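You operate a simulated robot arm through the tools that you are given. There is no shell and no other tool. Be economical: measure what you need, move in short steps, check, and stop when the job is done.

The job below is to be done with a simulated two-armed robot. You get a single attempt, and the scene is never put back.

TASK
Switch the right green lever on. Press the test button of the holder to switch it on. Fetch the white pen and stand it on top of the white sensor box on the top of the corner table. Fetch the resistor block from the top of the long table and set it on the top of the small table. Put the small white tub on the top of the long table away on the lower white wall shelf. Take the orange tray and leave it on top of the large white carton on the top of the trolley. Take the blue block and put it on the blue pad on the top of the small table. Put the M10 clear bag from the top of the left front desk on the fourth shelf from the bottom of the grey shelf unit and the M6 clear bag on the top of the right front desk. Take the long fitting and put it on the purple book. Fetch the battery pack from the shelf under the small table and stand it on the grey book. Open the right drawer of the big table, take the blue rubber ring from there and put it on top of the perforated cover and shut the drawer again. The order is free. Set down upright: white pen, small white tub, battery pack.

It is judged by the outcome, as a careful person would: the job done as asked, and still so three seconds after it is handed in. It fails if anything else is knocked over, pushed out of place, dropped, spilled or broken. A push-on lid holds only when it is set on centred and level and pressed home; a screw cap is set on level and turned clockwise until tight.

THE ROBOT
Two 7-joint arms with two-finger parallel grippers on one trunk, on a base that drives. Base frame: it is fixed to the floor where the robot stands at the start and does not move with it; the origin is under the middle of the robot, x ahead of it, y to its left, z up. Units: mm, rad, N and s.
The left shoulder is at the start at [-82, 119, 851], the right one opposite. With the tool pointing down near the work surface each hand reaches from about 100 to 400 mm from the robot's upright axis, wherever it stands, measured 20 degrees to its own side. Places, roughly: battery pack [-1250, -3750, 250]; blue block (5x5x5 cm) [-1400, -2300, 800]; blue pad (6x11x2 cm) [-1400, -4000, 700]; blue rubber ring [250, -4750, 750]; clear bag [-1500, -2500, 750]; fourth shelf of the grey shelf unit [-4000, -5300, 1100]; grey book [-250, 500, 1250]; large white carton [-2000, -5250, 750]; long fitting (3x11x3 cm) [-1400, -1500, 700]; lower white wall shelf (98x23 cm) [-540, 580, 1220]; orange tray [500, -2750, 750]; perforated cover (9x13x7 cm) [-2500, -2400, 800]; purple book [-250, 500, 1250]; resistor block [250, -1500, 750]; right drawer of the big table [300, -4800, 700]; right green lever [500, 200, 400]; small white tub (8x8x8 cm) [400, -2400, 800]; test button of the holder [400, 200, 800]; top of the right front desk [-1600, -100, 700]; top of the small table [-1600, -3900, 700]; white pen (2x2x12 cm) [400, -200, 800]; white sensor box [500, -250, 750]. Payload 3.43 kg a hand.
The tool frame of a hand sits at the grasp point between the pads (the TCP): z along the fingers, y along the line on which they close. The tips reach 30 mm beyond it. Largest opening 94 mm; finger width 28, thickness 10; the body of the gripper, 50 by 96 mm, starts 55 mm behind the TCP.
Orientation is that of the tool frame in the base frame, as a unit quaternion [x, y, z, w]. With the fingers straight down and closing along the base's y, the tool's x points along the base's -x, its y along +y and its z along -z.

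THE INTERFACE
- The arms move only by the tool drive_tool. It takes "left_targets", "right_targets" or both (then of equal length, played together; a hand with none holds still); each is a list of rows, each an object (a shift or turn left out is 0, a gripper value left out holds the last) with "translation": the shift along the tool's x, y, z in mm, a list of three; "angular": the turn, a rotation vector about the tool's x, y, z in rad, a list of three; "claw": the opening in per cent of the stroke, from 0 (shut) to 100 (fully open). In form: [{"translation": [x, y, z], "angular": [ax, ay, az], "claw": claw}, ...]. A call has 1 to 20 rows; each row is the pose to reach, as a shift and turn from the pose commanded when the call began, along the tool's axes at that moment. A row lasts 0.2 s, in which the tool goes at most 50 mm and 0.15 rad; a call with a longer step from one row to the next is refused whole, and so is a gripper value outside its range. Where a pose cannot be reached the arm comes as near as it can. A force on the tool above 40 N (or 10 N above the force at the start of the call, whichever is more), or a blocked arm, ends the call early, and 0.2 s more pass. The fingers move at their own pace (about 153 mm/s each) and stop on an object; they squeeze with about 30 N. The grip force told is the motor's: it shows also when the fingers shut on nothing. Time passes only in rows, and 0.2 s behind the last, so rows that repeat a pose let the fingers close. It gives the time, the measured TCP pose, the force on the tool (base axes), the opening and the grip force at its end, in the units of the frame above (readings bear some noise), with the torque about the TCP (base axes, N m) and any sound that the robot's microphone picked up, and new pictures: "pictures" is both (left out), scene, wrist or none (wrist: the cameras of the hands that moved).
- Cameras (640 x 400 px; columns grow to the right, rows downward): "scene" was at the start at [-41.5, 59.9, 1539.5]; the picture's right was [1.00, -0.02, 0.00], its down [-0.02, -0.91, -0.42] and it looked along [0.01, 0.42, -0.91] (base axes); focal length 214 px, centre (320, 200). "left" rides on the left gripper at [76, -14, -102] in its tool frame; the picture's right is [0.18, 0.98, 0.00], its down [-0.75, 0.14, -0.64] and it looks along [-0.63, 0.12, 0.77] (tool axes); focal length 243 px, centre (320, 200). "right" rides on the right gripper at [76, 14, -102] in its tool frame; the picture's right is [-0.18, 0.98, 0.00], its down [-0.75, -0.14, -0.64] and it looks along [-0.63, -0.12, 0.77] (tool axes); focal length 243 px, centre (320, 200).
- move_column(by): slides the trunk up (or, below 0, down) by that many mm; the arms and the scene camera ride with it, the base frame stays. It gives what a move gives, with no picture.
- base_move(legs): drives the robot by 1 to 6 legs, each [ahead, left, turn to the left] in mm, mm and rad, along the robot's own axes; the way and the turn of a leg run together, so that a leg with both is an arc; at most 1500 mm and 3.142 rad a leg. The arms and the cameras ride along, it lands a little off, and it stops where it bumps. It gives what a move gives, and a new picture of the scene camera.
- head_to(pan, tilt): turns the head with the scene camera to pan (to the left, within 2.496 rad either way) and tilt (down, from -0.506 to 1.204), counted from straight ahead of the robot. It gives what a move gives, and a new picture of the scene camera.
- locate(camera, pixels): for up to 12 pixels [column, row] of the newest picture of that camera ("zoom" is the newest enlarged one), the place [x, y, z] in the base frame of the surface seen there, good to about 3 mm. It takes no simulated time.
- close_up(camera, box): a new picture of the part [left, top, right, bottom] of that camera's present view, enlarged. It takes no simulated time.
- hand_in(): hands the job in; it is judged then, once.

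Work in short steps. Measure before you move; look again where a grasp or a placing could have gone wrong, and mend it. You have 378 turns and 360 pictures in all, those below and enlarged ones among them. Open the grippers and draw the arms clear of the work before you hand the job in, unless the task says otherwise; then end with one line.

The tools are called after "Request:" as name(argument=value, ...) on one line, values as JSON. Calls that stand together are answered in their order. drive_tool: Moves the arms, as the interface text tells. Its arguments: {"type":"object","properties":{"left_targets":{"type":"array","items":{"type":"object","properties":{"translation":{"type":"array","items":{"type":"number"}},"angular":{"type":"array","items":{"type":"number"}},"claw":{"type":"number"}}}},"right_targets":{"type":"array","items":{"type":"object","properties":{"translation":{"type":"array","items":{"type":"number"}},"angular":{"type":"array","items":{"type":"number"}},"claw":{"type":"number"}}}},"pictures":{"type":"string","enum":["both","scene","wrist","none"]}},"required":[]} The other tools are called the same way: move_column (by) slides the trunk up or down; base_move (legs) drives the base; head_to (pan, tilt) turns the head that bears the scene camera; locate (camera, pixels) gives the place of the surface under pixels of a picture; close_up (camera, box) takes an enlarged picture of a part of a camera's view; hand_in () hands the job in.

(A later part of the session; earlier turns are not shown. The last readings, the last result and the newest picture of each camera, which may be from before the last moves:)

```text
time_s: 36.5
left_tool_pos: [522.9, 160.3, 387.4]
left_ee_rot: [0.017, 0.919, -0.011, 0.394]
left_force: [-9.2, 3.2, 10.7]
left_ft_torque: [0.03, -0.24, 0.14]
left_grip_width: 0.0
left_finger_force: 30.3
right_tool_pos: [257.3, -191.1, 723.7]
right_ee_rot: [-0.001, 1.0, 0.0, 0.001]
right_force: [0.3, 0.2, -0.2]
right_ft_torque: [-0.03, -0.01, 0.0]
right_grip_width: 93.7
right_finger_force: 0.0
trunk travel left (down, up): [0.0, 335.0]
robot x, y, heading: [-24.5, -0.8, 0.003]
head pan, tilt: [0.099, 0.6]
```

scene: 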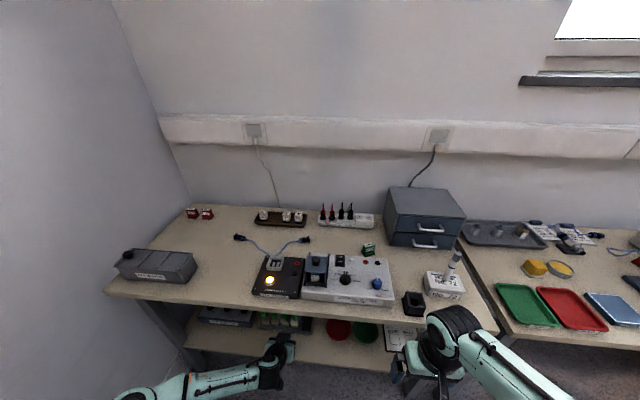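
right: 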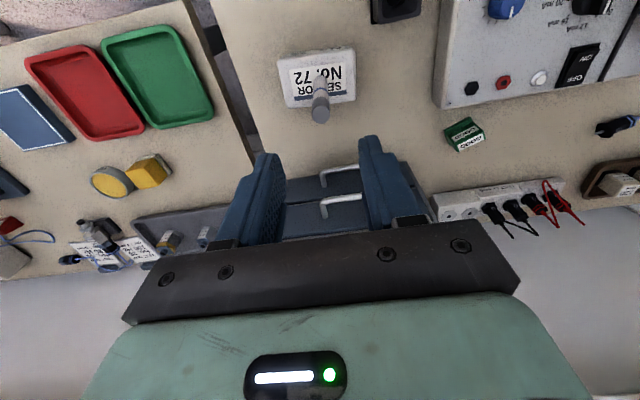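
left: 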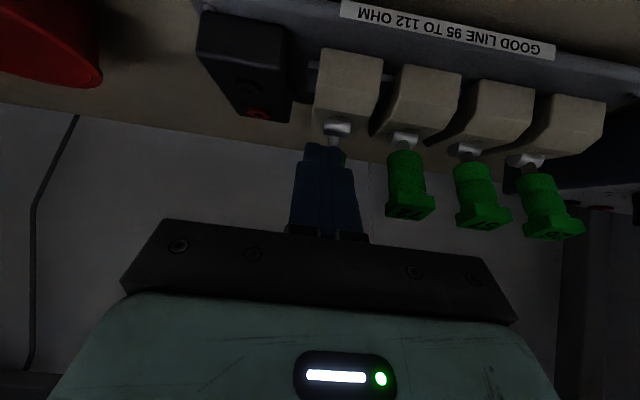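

The lever seems to lean back now but no click was heard. I push 16 mm more, slightly upward.

Request:
drive_tool(left_targets=[{"translation": [-4.2, 0, 2.9]}, {"translation": [-8.4, 0, 5.8]}, {"translation": [-12.5, 0, 8.7]}, {"translation": [-16, 0, 11]}, {"translation": [-16, 0, 11]}], pictures="wrist")

```text
time_s: 37.7
left_tool_pos: [543.7, 160.2, 391.1]
left_ee_rot: [0.018, 0.918, -0.011, 0.396]
left_force: [-10.4, 6.8, 22.4]
left_ft_torque: [0.23, -0.2, 0.15]
left_grip_width: 0.0
left_finger_force: 29.6
right_tool_pos: [257.6, -191.0, 725.2]
right_ee_rot: [-0.002, 1.0, 0.0, 0.001]
right_force: [0.2, 0.0, 0.1]
right_ft_torque: [-0.01, 0.02, -0.03]
right_grip_width: 94.0
right_finger_force: 0.1
trunk travel left (down, up): [0.0, 335.0]
robot x, y, heading: [-24.3, 1.0, 0.005]
head pan, tilt: [0.099, 0.6]
```

left: 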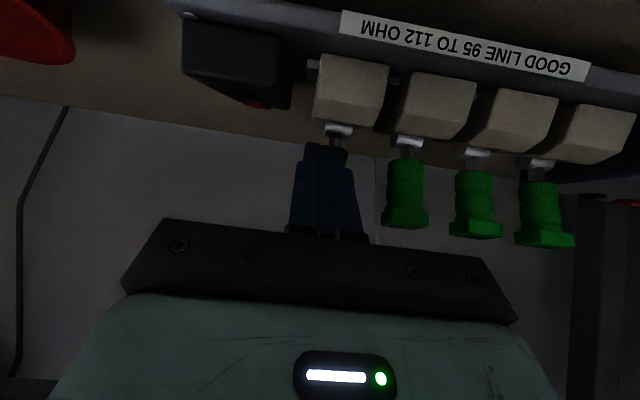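

The tip has moved well past the pivot. I back off and look at the lever.

Request:
drive_tool(left_targets=[{"translation": [0, 0, -20]}, {"translation": [20, 0, -50]}, {"translation": [40, 0, -80]}, {"translation": [65, 0, -110]}, {"translation": [65, 0, -110]}], pictures="wrist")

Request:
close_up(camera="left", box=[240, 60, 480, 210])

```text
time_s: 38.9
left_tool_pos: [420.7, 161.8, 418.1]
left_ee_rot: [0.015, 0.92, -0.01, 0.392]
left_force: [0.6, -0.6, 0.1]
left_ft_torque: [0.01, 0.01, -0.04]
left_grip_width: 0.1
left_finger_force: 29.9
right_tool_pos: [257.9, -190.7, 723.1]
right_ee_rot: [-0.001, 1.0, 0.0, 0.0]
right_force: [-0.1, -0.1, 0.7]
right_ft_torque: [0.02, 0.05, 0.02]
right_grip_width: 93.8
right_finger_force: 0.0
trunk travel left (down, up): [0.0, 335.0]
robot x, y, heading: [-26.0, -1.7, 0.007]
head pan, tilt: [0.099, 0.6]
```

left: 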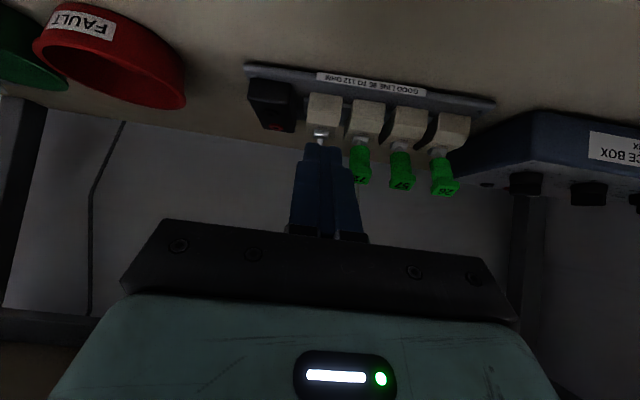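

```text
2.67 times, centred on (360, 135) of left
```

zoom: 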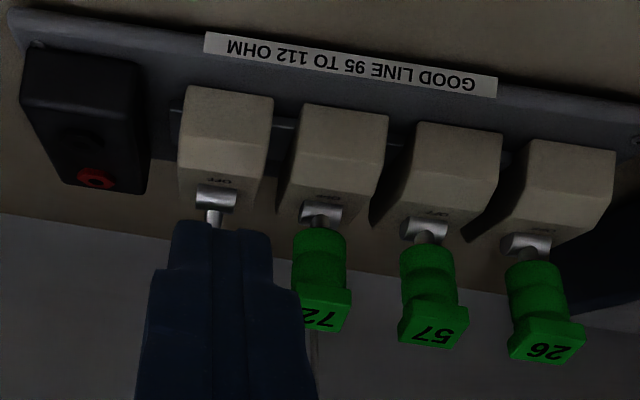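

Lever 95's stem now leans differently; the fingers hide the knob. I shift the hand sideways to see it.

Request:
drive_tool(left_targets=[{"translation": [10, 40, -10]}, {"translation": [20, 80, -20]}, {"translation": [20, 80, -20]}], pictures="none")

Request:
close_up(camera="left", box=[160, 40, 480, 240])

```text
time_s: 39.7
left_tool_pos: [395.2, 244.6, 418.1]
left_ee_rot: [0.017, 0.919, -0.011, 0.393]
left_force: [-0.8, -0.6, -0.1]
left_ft_torque: [0.0, -0.03, 0.01]
left_grip_width: 0.0
left_finger_force: 30.0
right_tool_pos: [257.2, -190.2, 724.0]
right_ee_rot: [-0.002, 1.0, 0.0, 0.0]
right_force: [0.3, 0.4, -0.8]
right_ft_torque: [0.02, 0.01, 0.01]
right_grip_width: 94.2
right_finger_force: 0.2
trunk travel left (down, up): [0.0, 335.0]
robot x, y, heading: [-27.9, -2.3, 0.002]
head pan, tilt: [0.099, 0.6]
```

```text
2.00 times, centred on (320, 140) of left
```

zoom: 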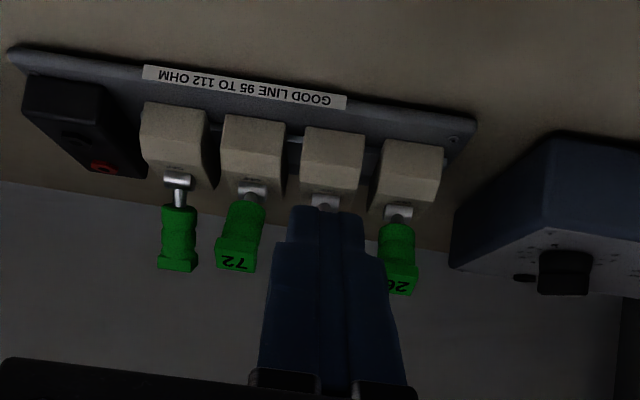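

Lever 95 is flipped to the back, away from OFF. I verify it and the panel's place.

Request:
locate(camera="zoom", pixels=[[178, 182], [178, 230], [178, 262], [252, 190], [236, 260], [398, 213], [175, 130], [408, 155]])

```text
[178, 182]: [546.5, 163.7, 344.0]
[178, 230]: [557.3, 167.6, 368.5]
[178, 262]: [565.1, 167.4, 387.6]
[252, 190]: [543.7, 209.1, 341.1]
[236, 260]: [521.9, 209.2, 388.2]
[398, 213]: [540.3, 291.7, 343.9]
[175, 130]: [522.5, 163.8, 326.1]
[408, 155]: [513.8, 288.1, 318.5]
```

The lever is on. I back the base off, then raise the trunk and return the left hand to its tool-down carry pose.

Request:
base_move(legs=[[-350, 0, 0]])

Request:
move_column(by=275)

Request:
drive_tool(left_targets=[{"translation": [5, 10, -25], "angular": [0, 0.12, 0]}, {"translation": [10, 10, -60], "angular": [0, 0.24, 0]}, {"translation": [10, 10, -95], "angular": [0, 0.36, 0]}, {"translation": [10, 10, -130], "angular": [0, 0.48, 0]}, {"translation": [5, 10, -165], "angular": [0, 0.6, 0]}, {"translation": [0, 10, -200], "angular": [0, 0.7, 0]}, {"translation": [-20, 10, -240], "angular": [0, 0.8, 0]}, {"translation": [-40, 10, -270], "angular": [0, 0.8, 0], "claw": 100}, {"translation": [-40, 10, -270], "angular": [0, 0.8, 0], "claw": 100}], pictures="none")

```text
time_s: 42.0
left_tool_pos: [45.6, 243.2, 417.0]
left_ee_rot: [0.018, 0.92, -0.012, 0.392]
left_force: [-0.4, 0.7, -0.8]
left_ft_torque: [0.01, 0.01, -0.02]
left_grip_width: 0.0
left_finger_force: 30.0
right_tool_pos: [-93.1, -191.8, 723.8]
right_ee_rot: [0.0, 1.0, 0.0, 0.001]
right_force: [-0.3, 0.7, 0.6]
right_ft_torque: [-0.02, 0.03, 0.01]
right_grip_width: 94.1
right_finger_force: 0.0
trunk travel left (down, up): [0.0, 335.0]
robot x, y, heading: [-373.8, -1.1, -0.001]
head pan, tilt: [0.099, 0.6]
```

scene: 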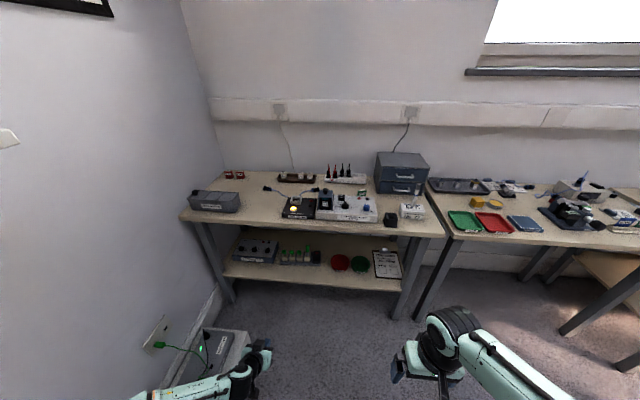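

```text
time_s: 44.8
left_tool_pos: [43.5, 243.1, 692.1]
left_ee_rot: [0.019, 0.919, -0.012, 0.393]
left_force: [0.0, 1.0, 1.5]
left_ft_torque: [0.01, 0.01, 0.0]
left_grip_width: 0.0
left_finger_force: 29.6
right_tool_pos: [-94.8, -192.0, 999.8]
right_ee_rot: [0.0, 1.0, 0.0, 0.001]
right_force: [0.1, -0.5, -0.7]
right_ft_torque: [0.0, 0.01, 0.01]
right_grip_width: 94.2
right_finger_force: 0.0
trunk travel left (down, up): [-275.0, 60.0]
robot x, y, heading: [-377.4, -0.9, 0.004]
head pan, tilt: [0.099, 0.6]
```

```text
time_s: 46.3
left_tool_pos: [-121.3, 214.7, 797.3]
left_ee_rot: [0.021, 0.992, -0.127, -0.015]
left_force: [0.1, 0.5, 0.7]
left_ft_torque: [0.02, 0.01, 0.01]
left_grip_width: 0.0
left_finger_force: 30.2
right_tool_pos: [-94.1, -195.3, 1000.5]
right_ee_rot: [0.001, 1.0, 0.0, 0.0]
right_force: [-0.5, 0.3, 0.0]
right_ft_torque: [0.04, 0.01, -0.01]
right_grip_width: 94.0
right_finger_force: 0.0
trunk travel left (down, up): [-275.0, 60.0]
robot x, y, heading: [-374.0, -2.1, -0.003]
head pan, tilt: [0.099, 0.6]
stopped in row 7 (left hand): the arm was blocked; the commanded pose is now the measured one
```

The left arm got blocked near its own body. I check the pen on the sensor box and the left arm's state.

Request:
close_up(camera="scene", box=[340, 160, 460, 235])

Request:
head_to(pan=0.3, tilt=1.1)

```text
5.33 times, centred on (400, 198) of scene
```

zoom: 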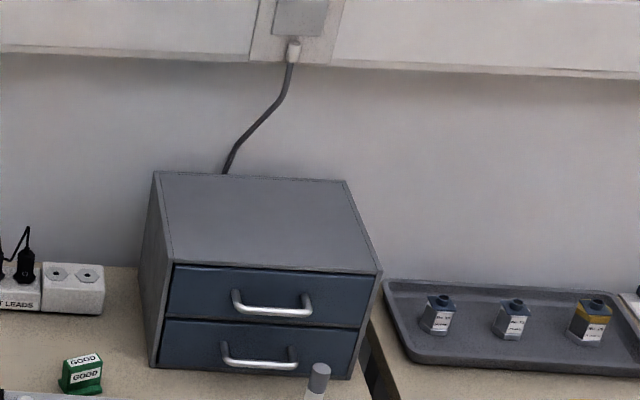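

```text
time_s: 47.2
left_tool_pos: [-121.8, 215.4, 796.3]
left_ee_rot: [0.02, 0.992, -0.126, -0.015]
left_force: [-0.4, 0.3, 0.6]
left_ft_torque: [0.0, -0.03, -0.02]
left_grip_width: 0.1
left_finger_force: 29.3
right_tool_pos: [-92.3, -194.2, 998.0]
right_ee_rot: [0.002, 1.0, 0.0, 0.0]
right_force: [0.2, 0.5, -0.6]
right_ft_torque: [0.01, 0.04, 0.02]
right_grip_width: 93.5
right_finger_force: 0.0
trunk travel left (down, up): [-275.0, 60.0]
robot x, y, heading: [-376.6, -1.4, 0.0]
head pan, tilt: [0.3, 1.1]
```

scene: 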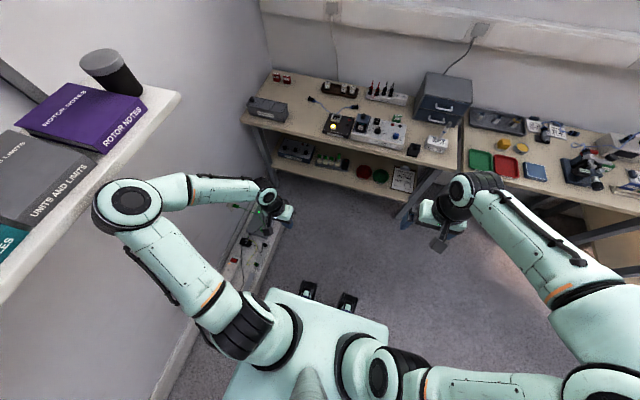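

The pen stands. The left elbow is under the wall shelf, so I drive 600 mm to the right away from it, then reset the left hand.

Request:
base_move(legs=[[0, -700, 0]])

Request:
drive_tool(left_targets=[{"translation": [0, 0, -35], "angular": [0, 0, -0.08]}, {"translation": [0, 20, -70], "angular": [0, 0, -0.16]}, {"translation": [0, 40, -105], "angular": [0, 0, -0.25]}, {"translation": [0, 60, -140], "angular": [0, 0, -0.25]}, {"translation": [0, 80, -175], "angular": [0, 0, -0.25]}, {"translation": [0, 80, -200], "angular": [0, 0, -0.25], "claw": 100}, {"translation": [0, 80, -200], "angular": [0, 0, -0.25]}], pictures="none")

Request:
head_to(pan=-0.6, tilt=0.7)

```text
time_s: 53.8
left_tool_pos: [-123.9, -486.5, 798.7]
left_ee_rot: [0.025, 0.992, -0.12, -0.013]
left_force: [-0.8, 0.4, 0.6]
left_ft_torque: [0.0, 0.01, -0.02]
left_grip_width: 0.2
left_finger_force: 29.8
right_tool_pos: [-98.9, -898.8, 998.3]
right_ee_rot: [0.005, 1.0, 0.001, 0.0]
right_force: [-0.5, 0.3, -1.2]
right_ft_torque: [0.02, -0.02, -0.01]
right_grip_width: 94.1
right_finger_force: 0.1
trunk travel left (down, up): [-275.0, 60.0]
robot x, y, heading: [-377.0, -700.6, -0.014]
head pan, tilt: [0.3, 1.1]
```

scene: 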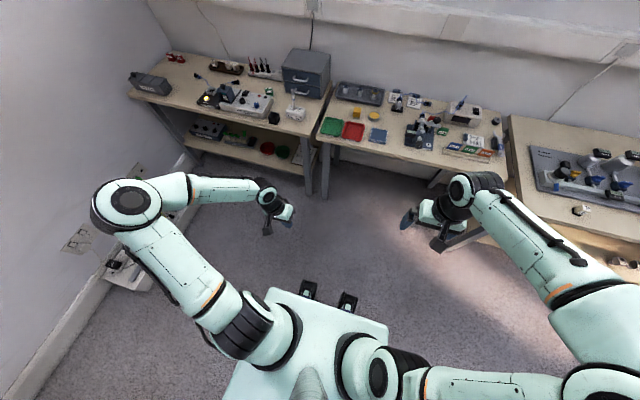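

```text
time_s: 55.4
left_tool_pos: [-112.2, -361.1, 972.1]
left_ee_rot: [-0.098, 0.988, -0.117, -0.027]
left_force: [-0.2, 0.1, -0.1]
left_ft_torque: [0.01, 0.03, -0.03]
left_grip_width: 94.1
left_finger_force: 0.1
right_tool_pos: [-100.5, -898.1, 999.3]
right_ee_rot: [0.005, 1.0, 0.0, 0.0]
right_force: [-0.3, -0.2, 0.2]
right_ft_torque: [-0.02, -0.03, -0.02]
right_grip_width: 94.4
right_finger_force: 0.0
trunk travel left (down, up): [-275.0, 60.0]
robot x, y, heading: [-380.3, -705.5, -0.008]
head pan, tilt: [0.3, 1.1]
```

```text
time_s: 56.6
left_tool_pos: [-112.6, -363.0, 972.4]
left_ee_rot: [-0.099, 0.988, -0.118, -0.027]
left_force: [-0.4, 0.0, 0.0]
left_ft_torque: [-0.04, -0.01, 0.04]
left_grip_width: 94.1
left_finger_force: 0.1
right_tool_pos: [-99.7, -899.5, 997.9]
right_ee_rot: [0.005, 1.0, 0.0, 0.0]
right_force: [0.9, 0.2, -0.9]
right_ft_torque: [0.03, -0.01, 0.01]
right_grip_width: 94.3
right_finger_force: 0.0
trunk travel left (down, up): [-275.0, 60.0]
robot x, y, heading: [-383.2, -705.2, -0.008]
head pan, tilt: [-0.6, 0.7]
```

scene: 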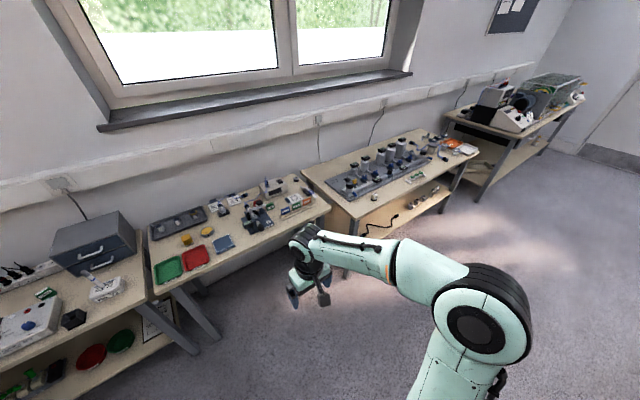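

I undo the left hand's tilt and measure the tables' layout from this view.

Request:
drive_tool(left_targets=[{"angular": [-0.118, -0.027, 0.098]}, {"angular": [-0.236, -0.054, 0.197]}, {"angular": [-0.236, -0.054, 0.197]}], pictures="none")

Request:
close_up(camera="scene", box=[290, 110, 490, 240])

Request:
locate(camera="scene", pixels=[[310, 172], [355, 215], [480, 150], [415, 177], [447, 145], [464, 150], [375, 197], [417, 187], [510, 135], [570, 105], [500, 210]])

```text
refused: row 1 steps farther than a row can; nothing moved
```

```text
3.08 times, centred on (390, 175) of scene
```

zoom: 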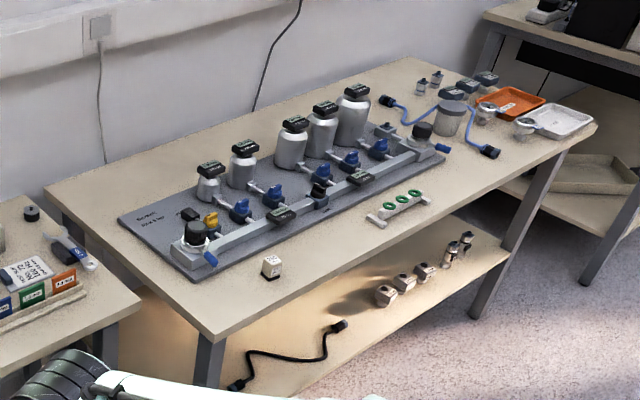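

```text
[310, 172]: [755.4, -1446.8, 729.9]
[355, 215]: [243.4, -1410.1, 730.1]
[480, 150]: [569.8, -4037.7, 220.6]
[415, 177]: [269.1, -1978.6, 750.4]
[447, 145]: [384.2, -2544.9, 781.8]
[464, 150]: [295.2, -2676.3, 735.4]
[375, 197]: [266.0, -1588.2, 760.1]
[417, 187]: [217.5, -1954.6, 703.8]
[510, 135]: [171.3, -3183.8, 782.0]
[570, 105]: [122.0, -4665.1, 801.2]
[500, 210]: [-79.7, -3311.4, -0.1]
```

The resistor block is the white cube at about [265,−1590,760]; the table front is at x ≈ 210. I fix the left hand's tilt in smaller rows and drive in front of the block.

Request:
drive_tool(left_targets=[{"angular": [-0.08, -0.018, 0.066]}, {"angular": [-0.16, -0.036, 0.131]}, {"angular": [-0.236, -0.054, 0.197]}, {"angular": [-0.236, -0.054, 0.197]}], pictures="none")

Request:
base_move(legs=[[0, -760, 0.008], [230, 0, 0]])

```text
time_s: 57.6
left_tool_pos: [-114.5, -361.7, 973.8]
left_ee_rot: [-0.001, 1.0, -0.001, -0.001]
left_force: [-0.8, -0.3, 0.4]
left_ft_torque: [0.02, -0.02, 0.01]
left_grip_width: 94.2
left_finger_force: 0.1
right_tool_pos: [-99.5, -899.5, 998.4]
right_ee_rot: [0.005, 1.0, 0.001, -0.001]
right_force: [0.3, -0.1, 0.4]
right_ft_torque: [0.01, 0.0, 0.03]
right_grip_width: 93.9
right_finger_force: 0.0
trunk travel left (down, up): [-275.0, 60.0]
robot x, y, heading: [-376.4, -703.1, -0.012]
head pan, tilt: [-0.6, 0.7]
```

```text
time_s: 65.9
left_tool_pos: [110.3, -1107.8, 973.5]
left_ee_rot: [-0.004, 1.0, -0.001, -0.001]
left_force: [0.8, 0.2, -0.5]
left_ft_torque: [0.02, -0.01, 0.01]
left_grip_width: 94.3
left_finger_force: 0.0
right_tool_pos: [128.7, -1645.5, 999.0]
right_ee_rot: [0.002, 1.0, 0.0, 0.001]
right_force: [-0.1, 0.0, 0.8]
right_ft_torque: [0.01, 0.02, -0.02]
right_grip_width: 94.1
right_finger_force: 0.0
trunk travel left (down, up): [-275.0, 60.0]
robot x, y, heading: [-153.7, -1449.6, -0.007]
head pan, tilt: [-0.6, 0.7]
```

scene: 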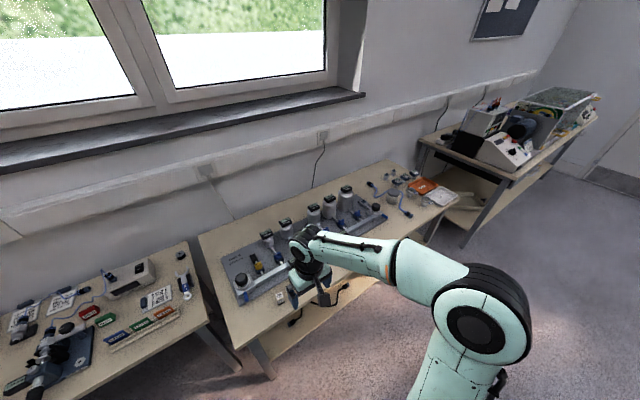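

The block shows at (280,297). I measure it and enlarge.

Request:
close_up(camera="scene", box=[250, 270, 314, 310])

Request:
close_up(camera="right", box=[160, 60, 480, 260])

Request:
locate(camera="scene", pixels=[[280, 297], [278, 292], [281, 302], [240, 318]])

```text
10.00 times, centred on (282, 290) of scene
```

zoom: 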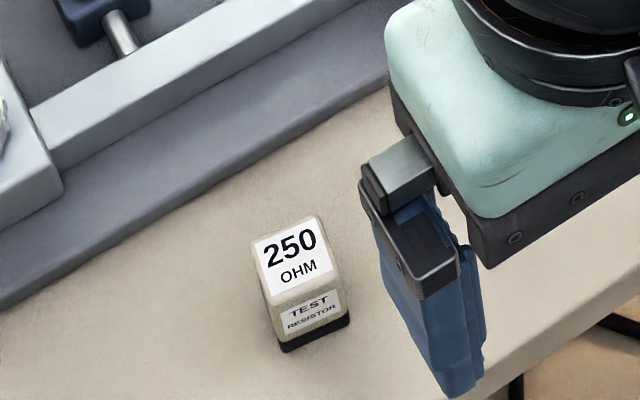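

```text
2.00 times, centred on (320, 160) of right
```

zoom: 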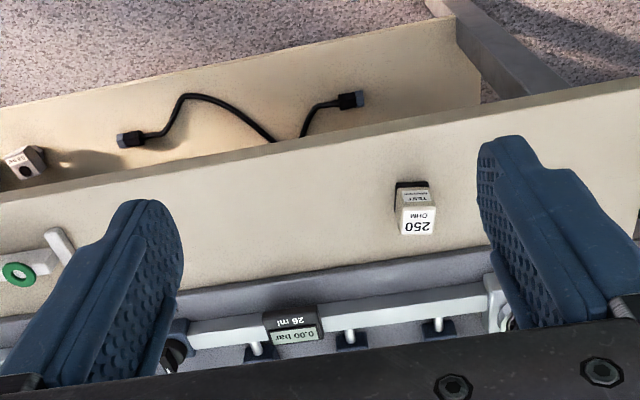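

```text
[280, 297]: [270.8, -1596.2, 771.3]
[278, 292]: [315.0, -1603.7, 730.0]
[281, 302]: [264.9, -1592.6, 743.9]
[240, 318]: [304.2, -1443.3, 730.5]
```

I measure the block's top from the right wrist zoom.

Request:
locate(camera="zoom", pixels=[[418, 218], [401, 210], [434, 208], [403, 231], [433, 231], [397, 185], [428, 182]])

```text
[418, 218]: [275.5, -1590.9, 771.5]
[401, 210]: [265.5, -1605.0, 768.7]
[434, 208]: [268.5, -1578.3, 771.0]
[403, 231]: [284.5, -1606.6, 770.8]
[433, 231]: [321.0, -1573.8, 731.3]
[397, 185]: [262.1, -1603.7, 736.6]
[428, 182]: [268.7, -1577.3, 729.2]
```

Block centre [276,−1592], top 771. I go above it, descend to TCP z 766, grip and lift.

Request:
drive_tool(right_targets=[{"translation": [-45, 18, 0], "claw": 70}, {"translation": [-90, 36, 0]}, {"translation": [-130, 53, 10]}, {"translation": [-148, 53, 50]}, {"translation": [-148, 53, 95]}, {"translation": [-148, 53, 140]}, {"translation": [-148, 53, 185]}, {"translation": [-148, 53, 215]}, {"translation": [-148, 53, 233]}, {"translation": [-148, 53, 233], "claw": 0}, {"translation": [-148, 53, 233], "claw": 0}, {"translation": [-148, 53, 233], "claw": 0}, {"translation": [-148, 53, 190]}, {"translation": [-148, 53, 145]}, {"translation": [-148, 53, 100]}], pictures="wrist")

```text
time_s: 69.1
left_tool_pos: [110.2, -1108.6, 973.7]
left_ee_rot: [-0.005, 1.0, -0.001, -0.001]
left_force: [0.1, 0.0, -0.4]
left_ft_torque: [0.03, -0.02, 0.02]
left_grip_width: 94.1
left_finger_force: 0.0
right_tool_pos: [275.0, -1594.1, 900.5]
right_ee_rot: [0.002, 1.0, 0.001, 0.0]
right_force: [0.3, 1.1, -0.6]
right_ft_torque: [0.02, -0.01, 0.0]
right_grip_width: 31.7
right_finger_force: 29.7
trunk travel left (down, up): [-275.0, 60.0]
robot x, y, heading: [-154.4, -1453.9, -0.009]
head pan, tilt: [-0.6, 0.7]
```

right: 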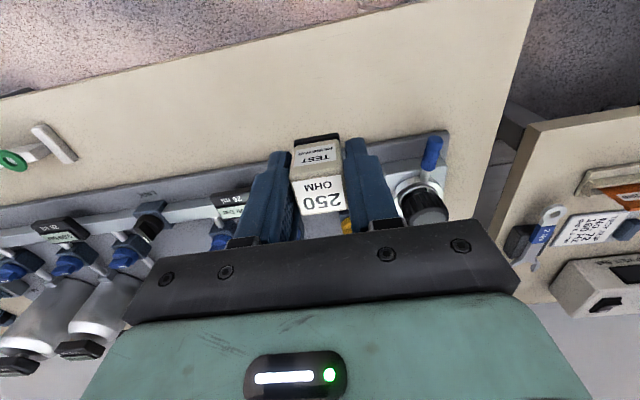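

Block held (31.7 mm). I raise and pull the right hand back, then drive along to the orange tray.

Request:
drive_tool(right_targets=[{"translation": [10, 0, -45]}, {"translation": [40, 0, -80]}, {"translation": [80, 0, -100]}, {"translation": [120, 0, -110]}, {"translation": [145, 0, -110]}], pictures="none")

Request:
base_move(legs=[[-60, 0, 0], [0, -1400, 0.009]])

Request:
head_to(pan=0.15, tilt=0.85)

```text
time_s: 70.3
left_tool_pos: [110.3, -1108.7, 975.3]
left_ee_rot: [-0.005, 1.0, 0.0, 0.0]
left_force: [-1.0, 0.6, 0.4]
left_ft_torque: [0.02, -0.03, -0.02]
left_grip_width: 93.9
left_finger_force: 0.0
right_tool_pos: [130.8, -1592.2, 1008.7]
right_ee_rot: [0.003, 1.0, -0.001, 0.0]
right_force: [0.2, -0.5, 0.0]
right_ft_torque: [0.0, 0.01, -0.02]
right_grip_width: 31.9
right_finger_force: 30.2
trunk travel left (down, up): [-275.0, 60.0]
robot x, y, heading: [-155.3, -1453.0, -0.007]
head pan, tilt: [-0.6, 0.7]
```

```text
time_s: 83.4
left_tool_pos: [47.4, -2505.8, 973.4]
left_ee_rot: [-0.009, 1.0, -0.001, -0.001]
left_force: [-0.3, 0.2, -0.9]
left_ft_torque: [-0.02, 0.0, 0.0]
left_grip_width: 94.0
left_finger_force: 0.1
right_tool_pos: [74.4, -2988.7, 1007.4]
right_ee_rot: [-0.003, 1.0, 0.001, 0.0]
right_force: [0.6, 0.3, -0.2]
right_ft_torque: [0.0, 0.06, -0.01]
right_grip_width: 31.6
right_finger_force: 29.6
trunk travel left (down, up): [-275.0, 60.0]
robot x, y, heading: [-209.9, -2851.4, 0.006]
head pan, tilt: [-0.6, 0.7]
```

scene: 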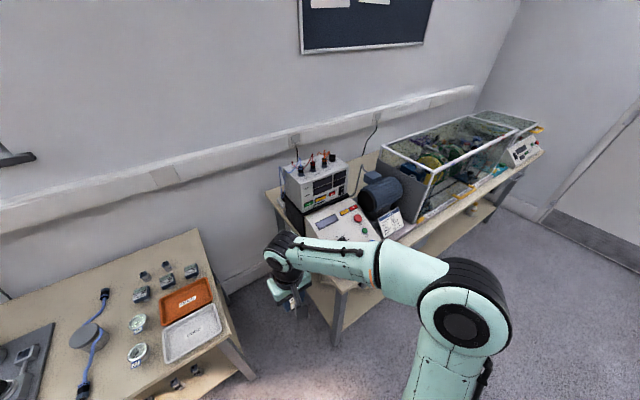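

```text
time_s: 84.5
left_tool_pos: [49.0, -2506.0, 975.0]
left_ee_rot: [-0.01, 1.0, -0.002, -0.001]
left_force: [0.4, 0.0, 0.3]
left_ft_torque: [0.02, 0.02, -0.01]
left_grip_width: 94.3
left_finger_force: 0.1
right_tool_pos: [73.5, -2990.6, 1009.2]
right_ee_rot: [-0.003, 1.0, 0.0, 0.0]
right_force: [-0.6, -0.2, -0.2]
right_ft_torque: [-0.01, 0.0, 0.0]
right_grip_width: 31.7
right_finger_force: 29.9
trunk travel left (down, up): [-275.0, 60.0]
robot x, y, heading: [-214.3, -2852.9, 0.006]
head pan, tilt: [0.15, 0.85]
```

scene: 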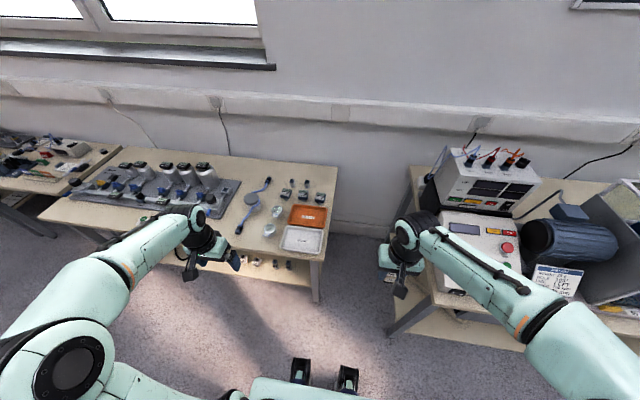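

Request:
close_up(camera="scene", box=[230, 165, 340, 265])

Request:
locate(camera="scene", pixels=[[307, 216], [292, 206], [326, 209], [289, 225], [323, 229], [300, 240], [255, 198], [270, 230], [269, 213], [322, 255]])

```text
4.00 times, centred on (285, 215) of scene
```

zoom: 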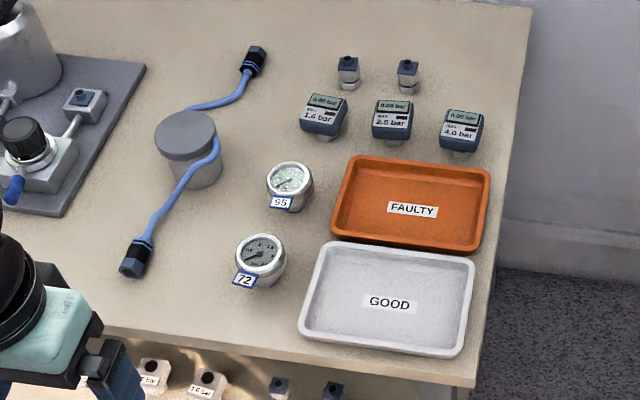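

```text
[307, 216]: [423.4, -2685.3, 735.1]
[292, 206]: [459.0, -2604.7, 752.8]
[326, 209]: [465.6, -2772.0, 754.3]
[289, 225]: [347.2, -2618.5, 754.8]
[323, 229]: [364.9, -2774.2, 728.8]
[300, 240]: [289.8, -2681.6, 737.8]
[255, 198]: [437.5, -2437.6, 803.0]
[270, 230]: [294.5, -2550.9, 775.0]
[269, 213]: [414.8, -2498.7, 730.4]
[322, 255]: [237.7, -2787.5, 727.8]
```

Orange tray: rims at x≈350–480, y −2605 to −2775, z 754. I will pinch its right wall with the left hand; I drive 130 mm closer first.

Request:
base_move(legs=[[130, 20, -0.006]])

Request:
drive_tool(left_targets=[{"translation": [-40, -40, 0]}, {"translation": [-80, -80, 0]}, {"translation": [-110, -120, 0]}, {"translation": [-140, -160, 10]}, {"translation": [-165, -200, 20]}, {"translation": [-185, -230, 40]}, {"translation": [-200, -255, 60]}, {"translation": [-200, -255, 80]}, {"translation": [-200, -255, 80]}], pictures="wrist")

```text
time_s: 85.8
left_tool_pos: [179.1, -2487.2, 973.4]
left_ee_rot: [-0.007, 1.0, 0.0, -0.002]
left_force: [0.9, 0.0, 0.0]
left_ft_torque: [-0.01, -0.03, 0.03]
left_grip_width: 93.8
left_finger_force: 0.0
right_tool_pos: [204.2, -2970.8, 1007.6]
right_ee_rot: [-0.001, 1.0, 0.0, 0.001]
right_force: [-0.3, 0.9, -0.4]
right_ft_torque: [0.0, 0.01, 0.03]
right_grip_width: 31.5
right_finger_force: 29.4
trunk travel left (down, up): [-275.0, 60.0]
robot x, y, heading: [-81.4, -2835.7, 0.004]
head pan, tilt: [0.15, 0.85]
```

scene: 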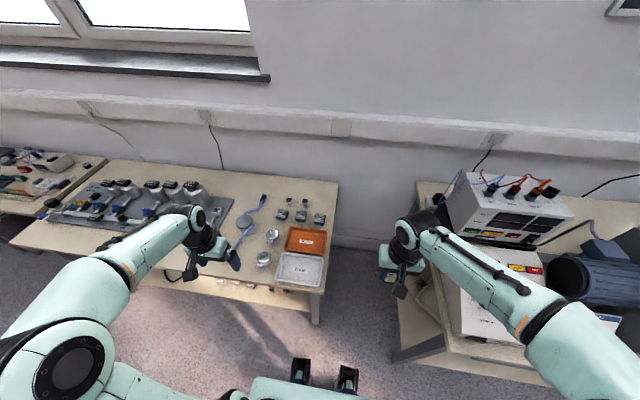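

```text
refused: row 1 steps farther than a row can; nothing moved
```

I move the left hand above the tray's right rim in smaller rows.

Request:
drive_tool(left_targets=[{"translation": [-30, -35, 0]}, {"translation": [-60, -70, 0]}, {"translation": [-90, -105, 0]}, {"translation": [-120, -140, 0]}, {"translation": [-150, -175, 0]}, {"translation": [-178, -210, 0]}, {"translation": [-206, -247, 0]}, {"translation": [-225, -275, 30]}, {"translation": [-230, -285, 70]}, {"translation": [-230, -285, 90]}, {"translation": [-230, -285, 90]}], pictures="wrist")

Request:
close_up(camera="left", box=[160, 60, 480, 260])

```text
time_s: 88.2
left_tool_pos: [416.9, -2771.2, 885.2]
left_ee_rot: [-0.007, 1.0, -0.001, -0.002]
left_force: [-0.1, -0.1, 0.2]
left_ft_torque: [0.0, -0.03, -0.01]
left_grip_width: 94.1
left_finger_force: 0.1
right_tool_pos: [203.4, -2970.4, 1006.8]
right_ee_rot: [-0.001, 1.0, -0.001, 0.0]
right_force: [-0.3, -0.1, -0.9]
right_ft_torque: [-0.01, -0.02, -0.01]
right_grip_width: 31.5
right_finger_force: 30.0
trunk travel left (down, up): [-275.0, 60.0]
robot x, y, heading: [-77.4, -2834.3, 0.004]
head pan, tilt: [0.15, 0.85]
```

left: 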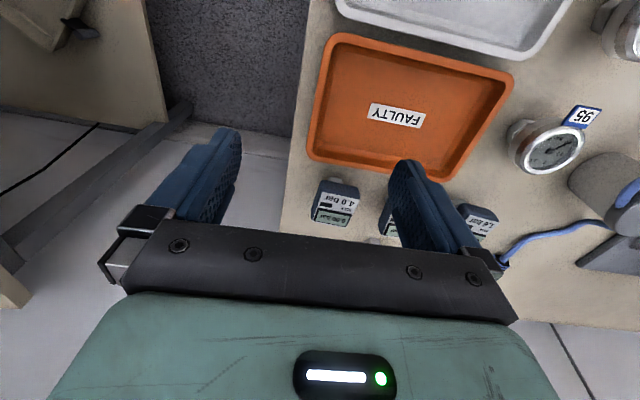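

```text
2.00 times, centred on (320, 160) of left
```

zoom: 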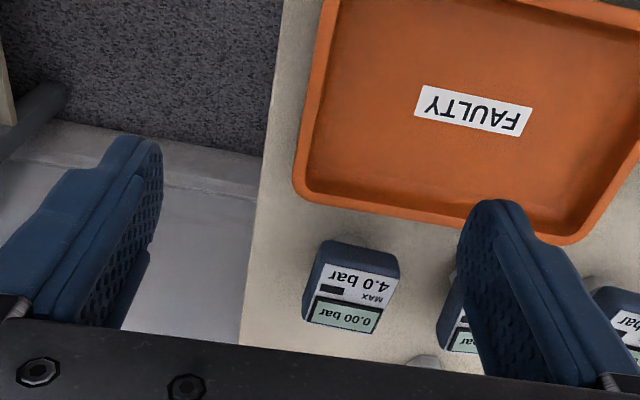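

I measure the right wall's rim and inside.

Request:
locate(camera="left", pixels=[[327, 45], [322, 75], [318, 100], [314, 125], [309, 152], [332, 80], [328, 120], [340, 100], [300, 110], [475, 160], [395, 115]])

```text
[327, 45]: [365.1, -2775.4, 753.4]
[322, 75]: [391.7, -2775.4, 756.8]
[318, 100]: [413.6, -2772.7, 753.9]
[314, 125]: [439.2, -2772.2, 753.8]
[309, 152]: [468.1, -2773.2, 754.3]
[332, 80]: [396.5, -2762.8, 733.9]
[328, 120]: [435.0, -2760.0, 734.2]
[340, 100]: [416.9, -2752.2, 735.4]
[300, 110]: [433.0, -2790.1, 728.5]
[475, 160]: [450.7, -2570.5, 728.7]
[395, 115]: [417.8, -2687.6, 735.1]
```

The rim is at y ≈ −2770, the floor at 735. I descend to TCP z 768, pinch the wall, and lift slightly.

Request:
drive_tool(left_targets=[{"translation": [0, 1, 40], "claw": 50}, {"translation": [0, 1, 80]}, {"translation": [0, 1, 105]}, {"translation": [0, 1, 116]}, {"translation": [0, 1, 116], "claw": 0}, {"translation": [0, 1, 116], "claw": 0}, {"translation": [0, 1, 116], "claw": 0}, {"translation": [0, 1, 105]}, {"translation": [0, 1, 90]}, {"translation": [0, 1, 75]}, {"translation": [0, 1, 75]}], pictures="both")

```text
time_s: 90.6
left_tool_pos: [415.6, -2768.1, 809.6]
left_ee_rot: [-0.007, 1.0, -0.001, -0.001]
left_force: [0.1, -0.2, -1.4]
left_ft_torque: [-0.11, 0.01, 0.02]
left_grip_width: 3.7
left_finger_force: 29.2
right_tool_pos: [204.0, -2970.5, 1007.3]
right_ee_rot: [-0.001, 1.0, 0.0, 0.0]
right_force: [0.0, 0.0, -0.8]
right_ft_torque: [0.02, 0.02, -0.03]
right_grip_width: 31.5
right_finger_force: 29.9
trunk travel left (down, up): [-275.0, 60.0]
robot x, y, heading: [-81.7, -2832.1, -0.001]
head pan, tilt: [0.15, 0.85]
```

scene: 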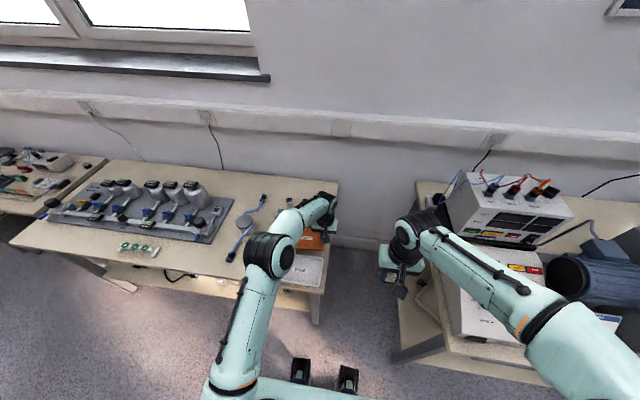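
left: 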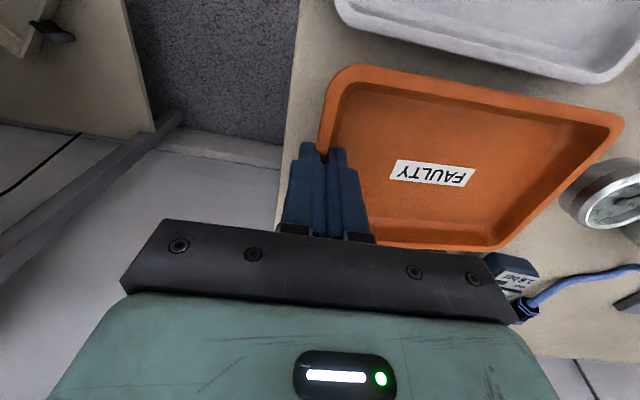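

The tray is held level. I lift it to z ≈ 950 and draw it back toward the robot.

Request:
drive_tool(left_targets=[{"translation": [0, 0, -40]}, {"translation": [0, 0, -80]}, {"translation": [0, 0, -120]}, {"translation": [20, 10, -145]}, {"translation": [55, 25, -145]}, {"translation": [90, 40, -145]}, {"translation": [125, 60, -145]}, {"translation": [160, 80, -145]}, {"translation": [190, 110, -145]}, {"translation": [190, 110, -145]}], pictures="wrist")

Request:
head_to(pan=-2.2, tilt=0.45)

```text
time_s: 92.8
left_tool_pos: [226.5, -2660.1, 953.3]
left_ee_rot: [-0.006, 1.0, 0.0, -0.002]
left_force: [-0.5, -0.4, -2.4]
left_ft_torque: [-0.12, -0.02, -0.02]
left_grip_width: 3.6
left_finger_force: 30.4
right_tool_pos: [204.6, -2972.3, 1007.8]
right_ee_rot: [-0.001, 1.0, 0.0, 0.0]
right_force: [-0.1, 0.4, -0.3]
right_ft_torque: [0.01, 0.01, -0.01]
right_grip_width: 31.7
right_finger_force: 30.5
trunk travel left (down, up): [-275.0, 60.0]
robot x, y, heading: [-83.5, -2831.6, 0.003]
head pan, tilt: [0.15, 0.85]
```

left: 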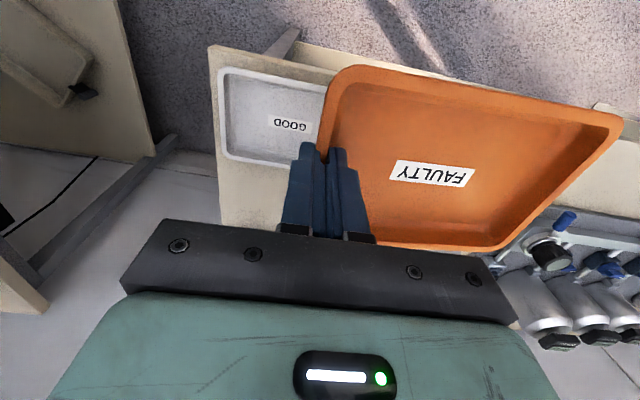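

```text
time_s: 94.9
left_tool_pos: [225.2, -2659.8, 952.8]
left_ee_rot: [-0.007, 1.0, -0.001, -0.002]
left_force: [0.0, 0.0, -1.5]
left_ft_torque: [-0.12, -0.03, 0.0]
left_grip_width: 3.5
left_finger_force: 30.1
right_tool_pos: [204.1, -2970.9, 1007.1]
right_ee_rot: [-0.001, 1.0, -0.001, 0.0]
right_force: [0.4, 0.0, -1.1]
right_ft_torque: [0.0, -0.02, 0.05]
right_grip_width: 31.6
right_finger_force: 29.7
trunk travel left (down, up): [-275.0, 60.0]
robot x, y, heading: [-81.7, -2830.3, 0.004]
head pan, tilt: [-2.201, 0.45]
```

scene: 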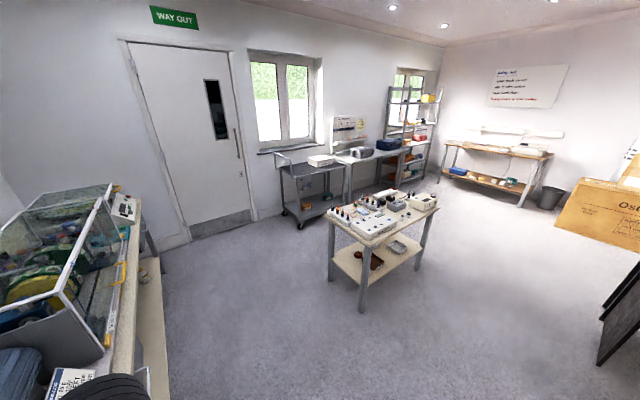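

I see the small table at (380,240), trolley at (305,185), shelf unit at (410,140). I measure and enlarge.

Request:
locate(camera="scene", pixels=[[368, 244], [437, 208], [390, 190], [330, 215], [275, 165], [340, 165], [320, 160], [400, 248], [450, 300], [250, 260], [600, 290]])

Request:
close_up(camera="scene", box=[320, 180, 450, 290])

Request:
close_up(camera="scene", box=[260, 60, 560, 220])

```text
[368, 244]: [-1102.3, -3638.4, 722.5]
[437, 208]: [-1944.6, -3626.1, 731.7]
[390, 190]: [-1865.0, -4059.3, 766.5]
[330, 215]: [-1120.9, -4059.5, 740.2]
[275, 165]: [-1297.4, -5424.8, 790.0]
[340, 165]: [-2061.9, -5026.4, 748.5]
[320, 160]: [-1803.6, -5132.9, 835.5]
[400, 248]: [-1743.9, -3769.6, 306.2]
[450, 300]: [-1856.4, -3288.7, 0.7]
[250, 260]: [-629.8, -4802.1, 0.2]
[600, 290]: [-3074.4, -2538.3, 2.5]
```

```text
3.64 times, centred on (385, 235) of scene
```

zoom: 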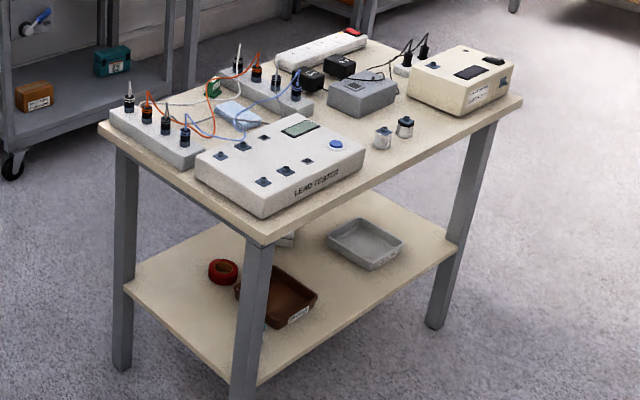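

```text
2.13 times, centred on (410, 140) of scene
```

zoom: 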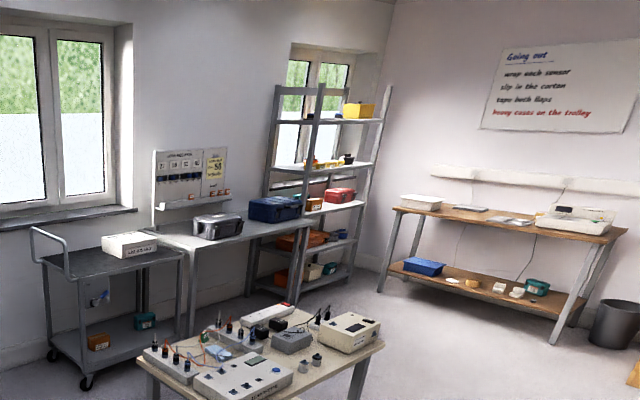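

Small table: x −1100…−1945, y −3635…−4060, z 732. I back off, turn right to face −y, and drive to its front side.

Request:
base_move(legs=[[-450, 0, 0], [0, 0, -1.571], [0, -1000, 0], [300, 0, 0]])

Request:
head_to(pan=0.0, tilt=0.75)

```text
time_s: 111.8
left_tool_pos: [-1361.7, -3437.4, 953.7]
left_ee_rot: [0.703, 0.711, 0.001, -0.002]
left_force: [0.7, -0.1, -1.4]
left_ft_torque: [-0.01, 0.16, -0.01]
left_grip_width: 3.4
left_finger_force: 29.8
right_tool_pos: [-1672.3, -3416.3, 1007.3]
right_ee_rot: [0.707, 0.707, 0.0, 0.0]
right_force: [0.1, 0.6, -0.6]
right_ft_torque: [0.02, 0.0, 0.04]
right_grip_width: 31.9
right_finger_force: 29.8
trunk travel left (down, up): [-275.0, 60.0]
robot x, y, heading: [-1530.4, -3130.5, -1.569]
head pan, tilt: [-2.201, 0.45]
```

scene: 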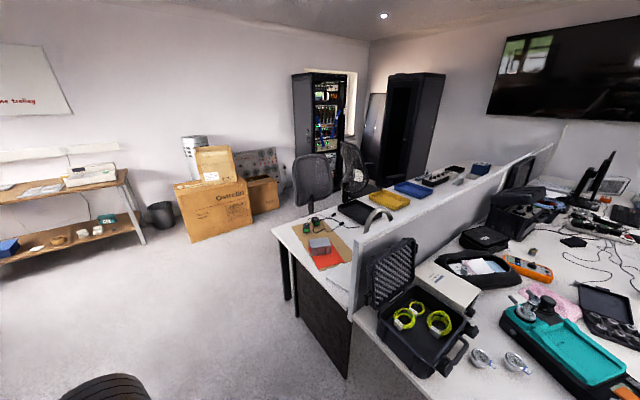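

```text
time_s: 113.9
left_tool_pos: [-1361.7, -3438.3, 952.4]
left_ee_rot: [0.703, 0.711, 0.001, -0.002]
left_force: [0.6, 0.1, -2.2]
left_ft_torque: [-0.03, 0.11, 0.02]
left_grip_width: 3.4
left_finger_force: 29.2
right_tool_pos: [-1673.3, -3415.4, 1007.2]
right_ee_rot: [0.708, 0.706, -0.001, 0.0]
right_force: [-0.3, 0.5, -0.6]
right_ft_torque: [0.0, 0.02, 0.02]
right_grip_width: 31.9
right_finger_force: 30.7
trunk travel left (down, up): [-275.0, 60.0]
robot x, y, heading: [-1534.2, -3128.3, -1.572]
head pan, tilt: [0.0, 0.75]
```

scene: 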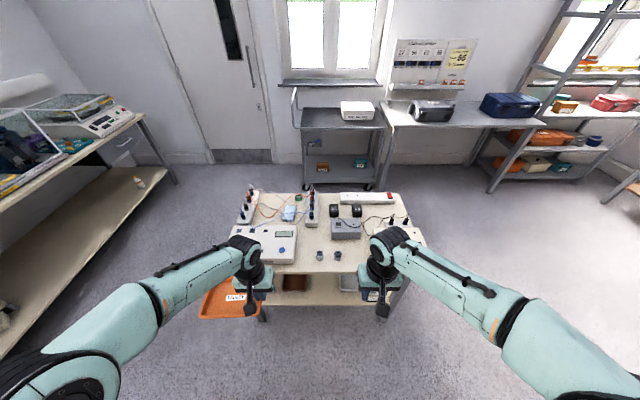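

Request:
close_up(camera="scene", box=[225, 180, 425, 305])

Request:
locate(camera="scene", pixels=[[310, 265], [330, 268], [355, 262], [288, 213], [343, 230], [320, 256], [350, 275], [330, 245], [365, 112]])

```text
3.20 times, centred on (325, 242) of scene
```

zoom: 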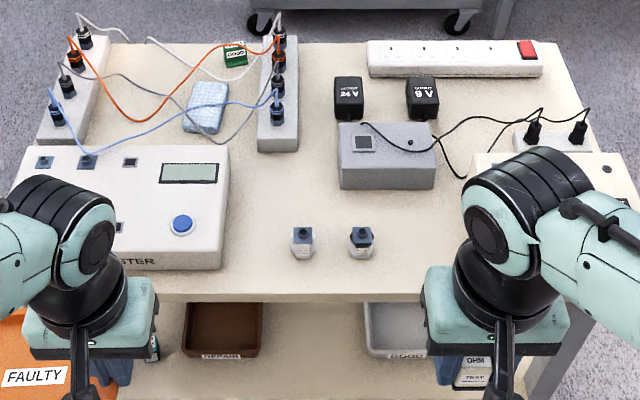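

```text
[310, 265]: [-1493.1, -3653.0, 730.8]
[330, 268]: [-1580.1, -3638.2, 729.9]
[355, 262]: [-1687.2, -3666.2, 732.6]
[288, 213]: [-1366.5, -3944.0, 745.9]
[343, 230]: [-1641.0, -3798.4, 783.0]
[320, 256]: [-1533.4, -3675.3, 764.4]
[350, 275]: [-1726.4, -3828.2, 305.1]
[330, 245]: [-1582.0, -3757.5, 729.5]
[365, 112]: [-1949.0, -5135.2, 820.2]
```

Free spot for the resistor is at about [−1500,−3750] (tester ends at −1420, cups at y −3675). I drive 110 mm ahead and 130 mm left.

Request:
base_move(legs=[[105, 120, 0]])

```text
time_s: 115.6
left_tool_pos: [-1239.9, -3540.7, 953.0]
left_ee_rot: [0.703, 0.711, 0.0, -0.003]
left_force: [0.2, -0.4, -1.8]
left_ft_torque: [0.0, 0.14, 0.01]
left_grip_width: 3.4
left_finger_force: 30.0
right_tool_pos: [-1551.3, -3518.9, 1008.3]
right_ee_rot: [0.708, 0.706, -0.001, 0.001]
right_force: [-0.2, -1.2, -1.2]
right_ft_torque: [0.0, -0.01, -0.01]
right_grip_width: 31.5
right_finger_force: 30.4
trunk travel left (down, up): [-275.0, 60.0]
robot x, y, heading: [-1408.7, -3227.7, -1.57]
head pan, tilt: [0.0, 0.75]
```

scene: 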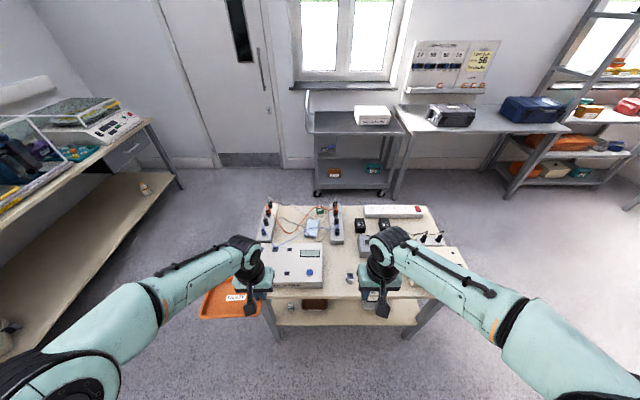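

I carry the block over [−1500,−3750] and down to z ≈ 850 for a check.

Request:
drive_tool(right_targets=[{"translation": [-45, 10, 0]}, {"translation": [-90, 20, 0]}, {"translation": [-135, 30, 0]}, {"translation": [-180, 40, 0]}, {"translation": [-225, 51, 0]}, {"translation": [-231, 51, 40]}, {"translation": [-231, 51, 80]}, {"translation": [-231, 51, 120]}, {"translation": [-231, 51, 155]}, {"translation": [-231, 51, 155]}], pictures="wrist")

```text
time_s: 117.8
left_tool_pos: [-1239.9, -3541.1, 952.4]
left_ee_rot: [0.703, 0.711, 0.0, -0.001]
left_force: [0.0, -0.7, -1.6]
left_ft_torque: [0.03, 0.15, 0.0]
left_grip_width: 3.5
left_finger_force: 30.4
right_tool_pos: [-1500.7, -3751.3, 853.3]
right_ee_rot: [0.708, 0.706, 0.0, 0.001]
right_force: [0.4, 0.6, -0.3]
right_ft_torque: [0.0, -0.03, 0.02]
right_grip_width: 31.7
right_finger_force: 30.1
trunk travel left (down, up): [-275.0, 60.0]
robot x, y, heading: [-1412.4, -3234.4, -1.577]
head pan, tilt: [0.0, 0.75]
```

right: 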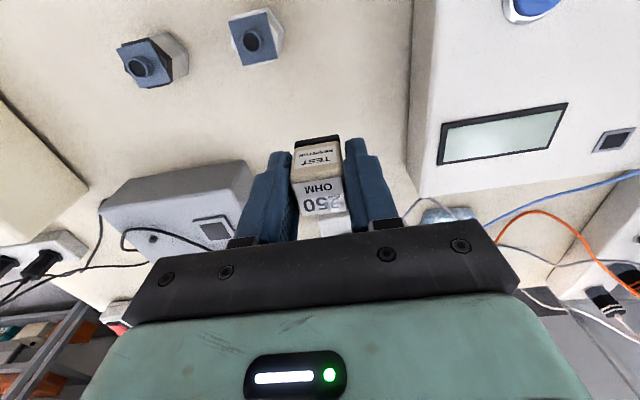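

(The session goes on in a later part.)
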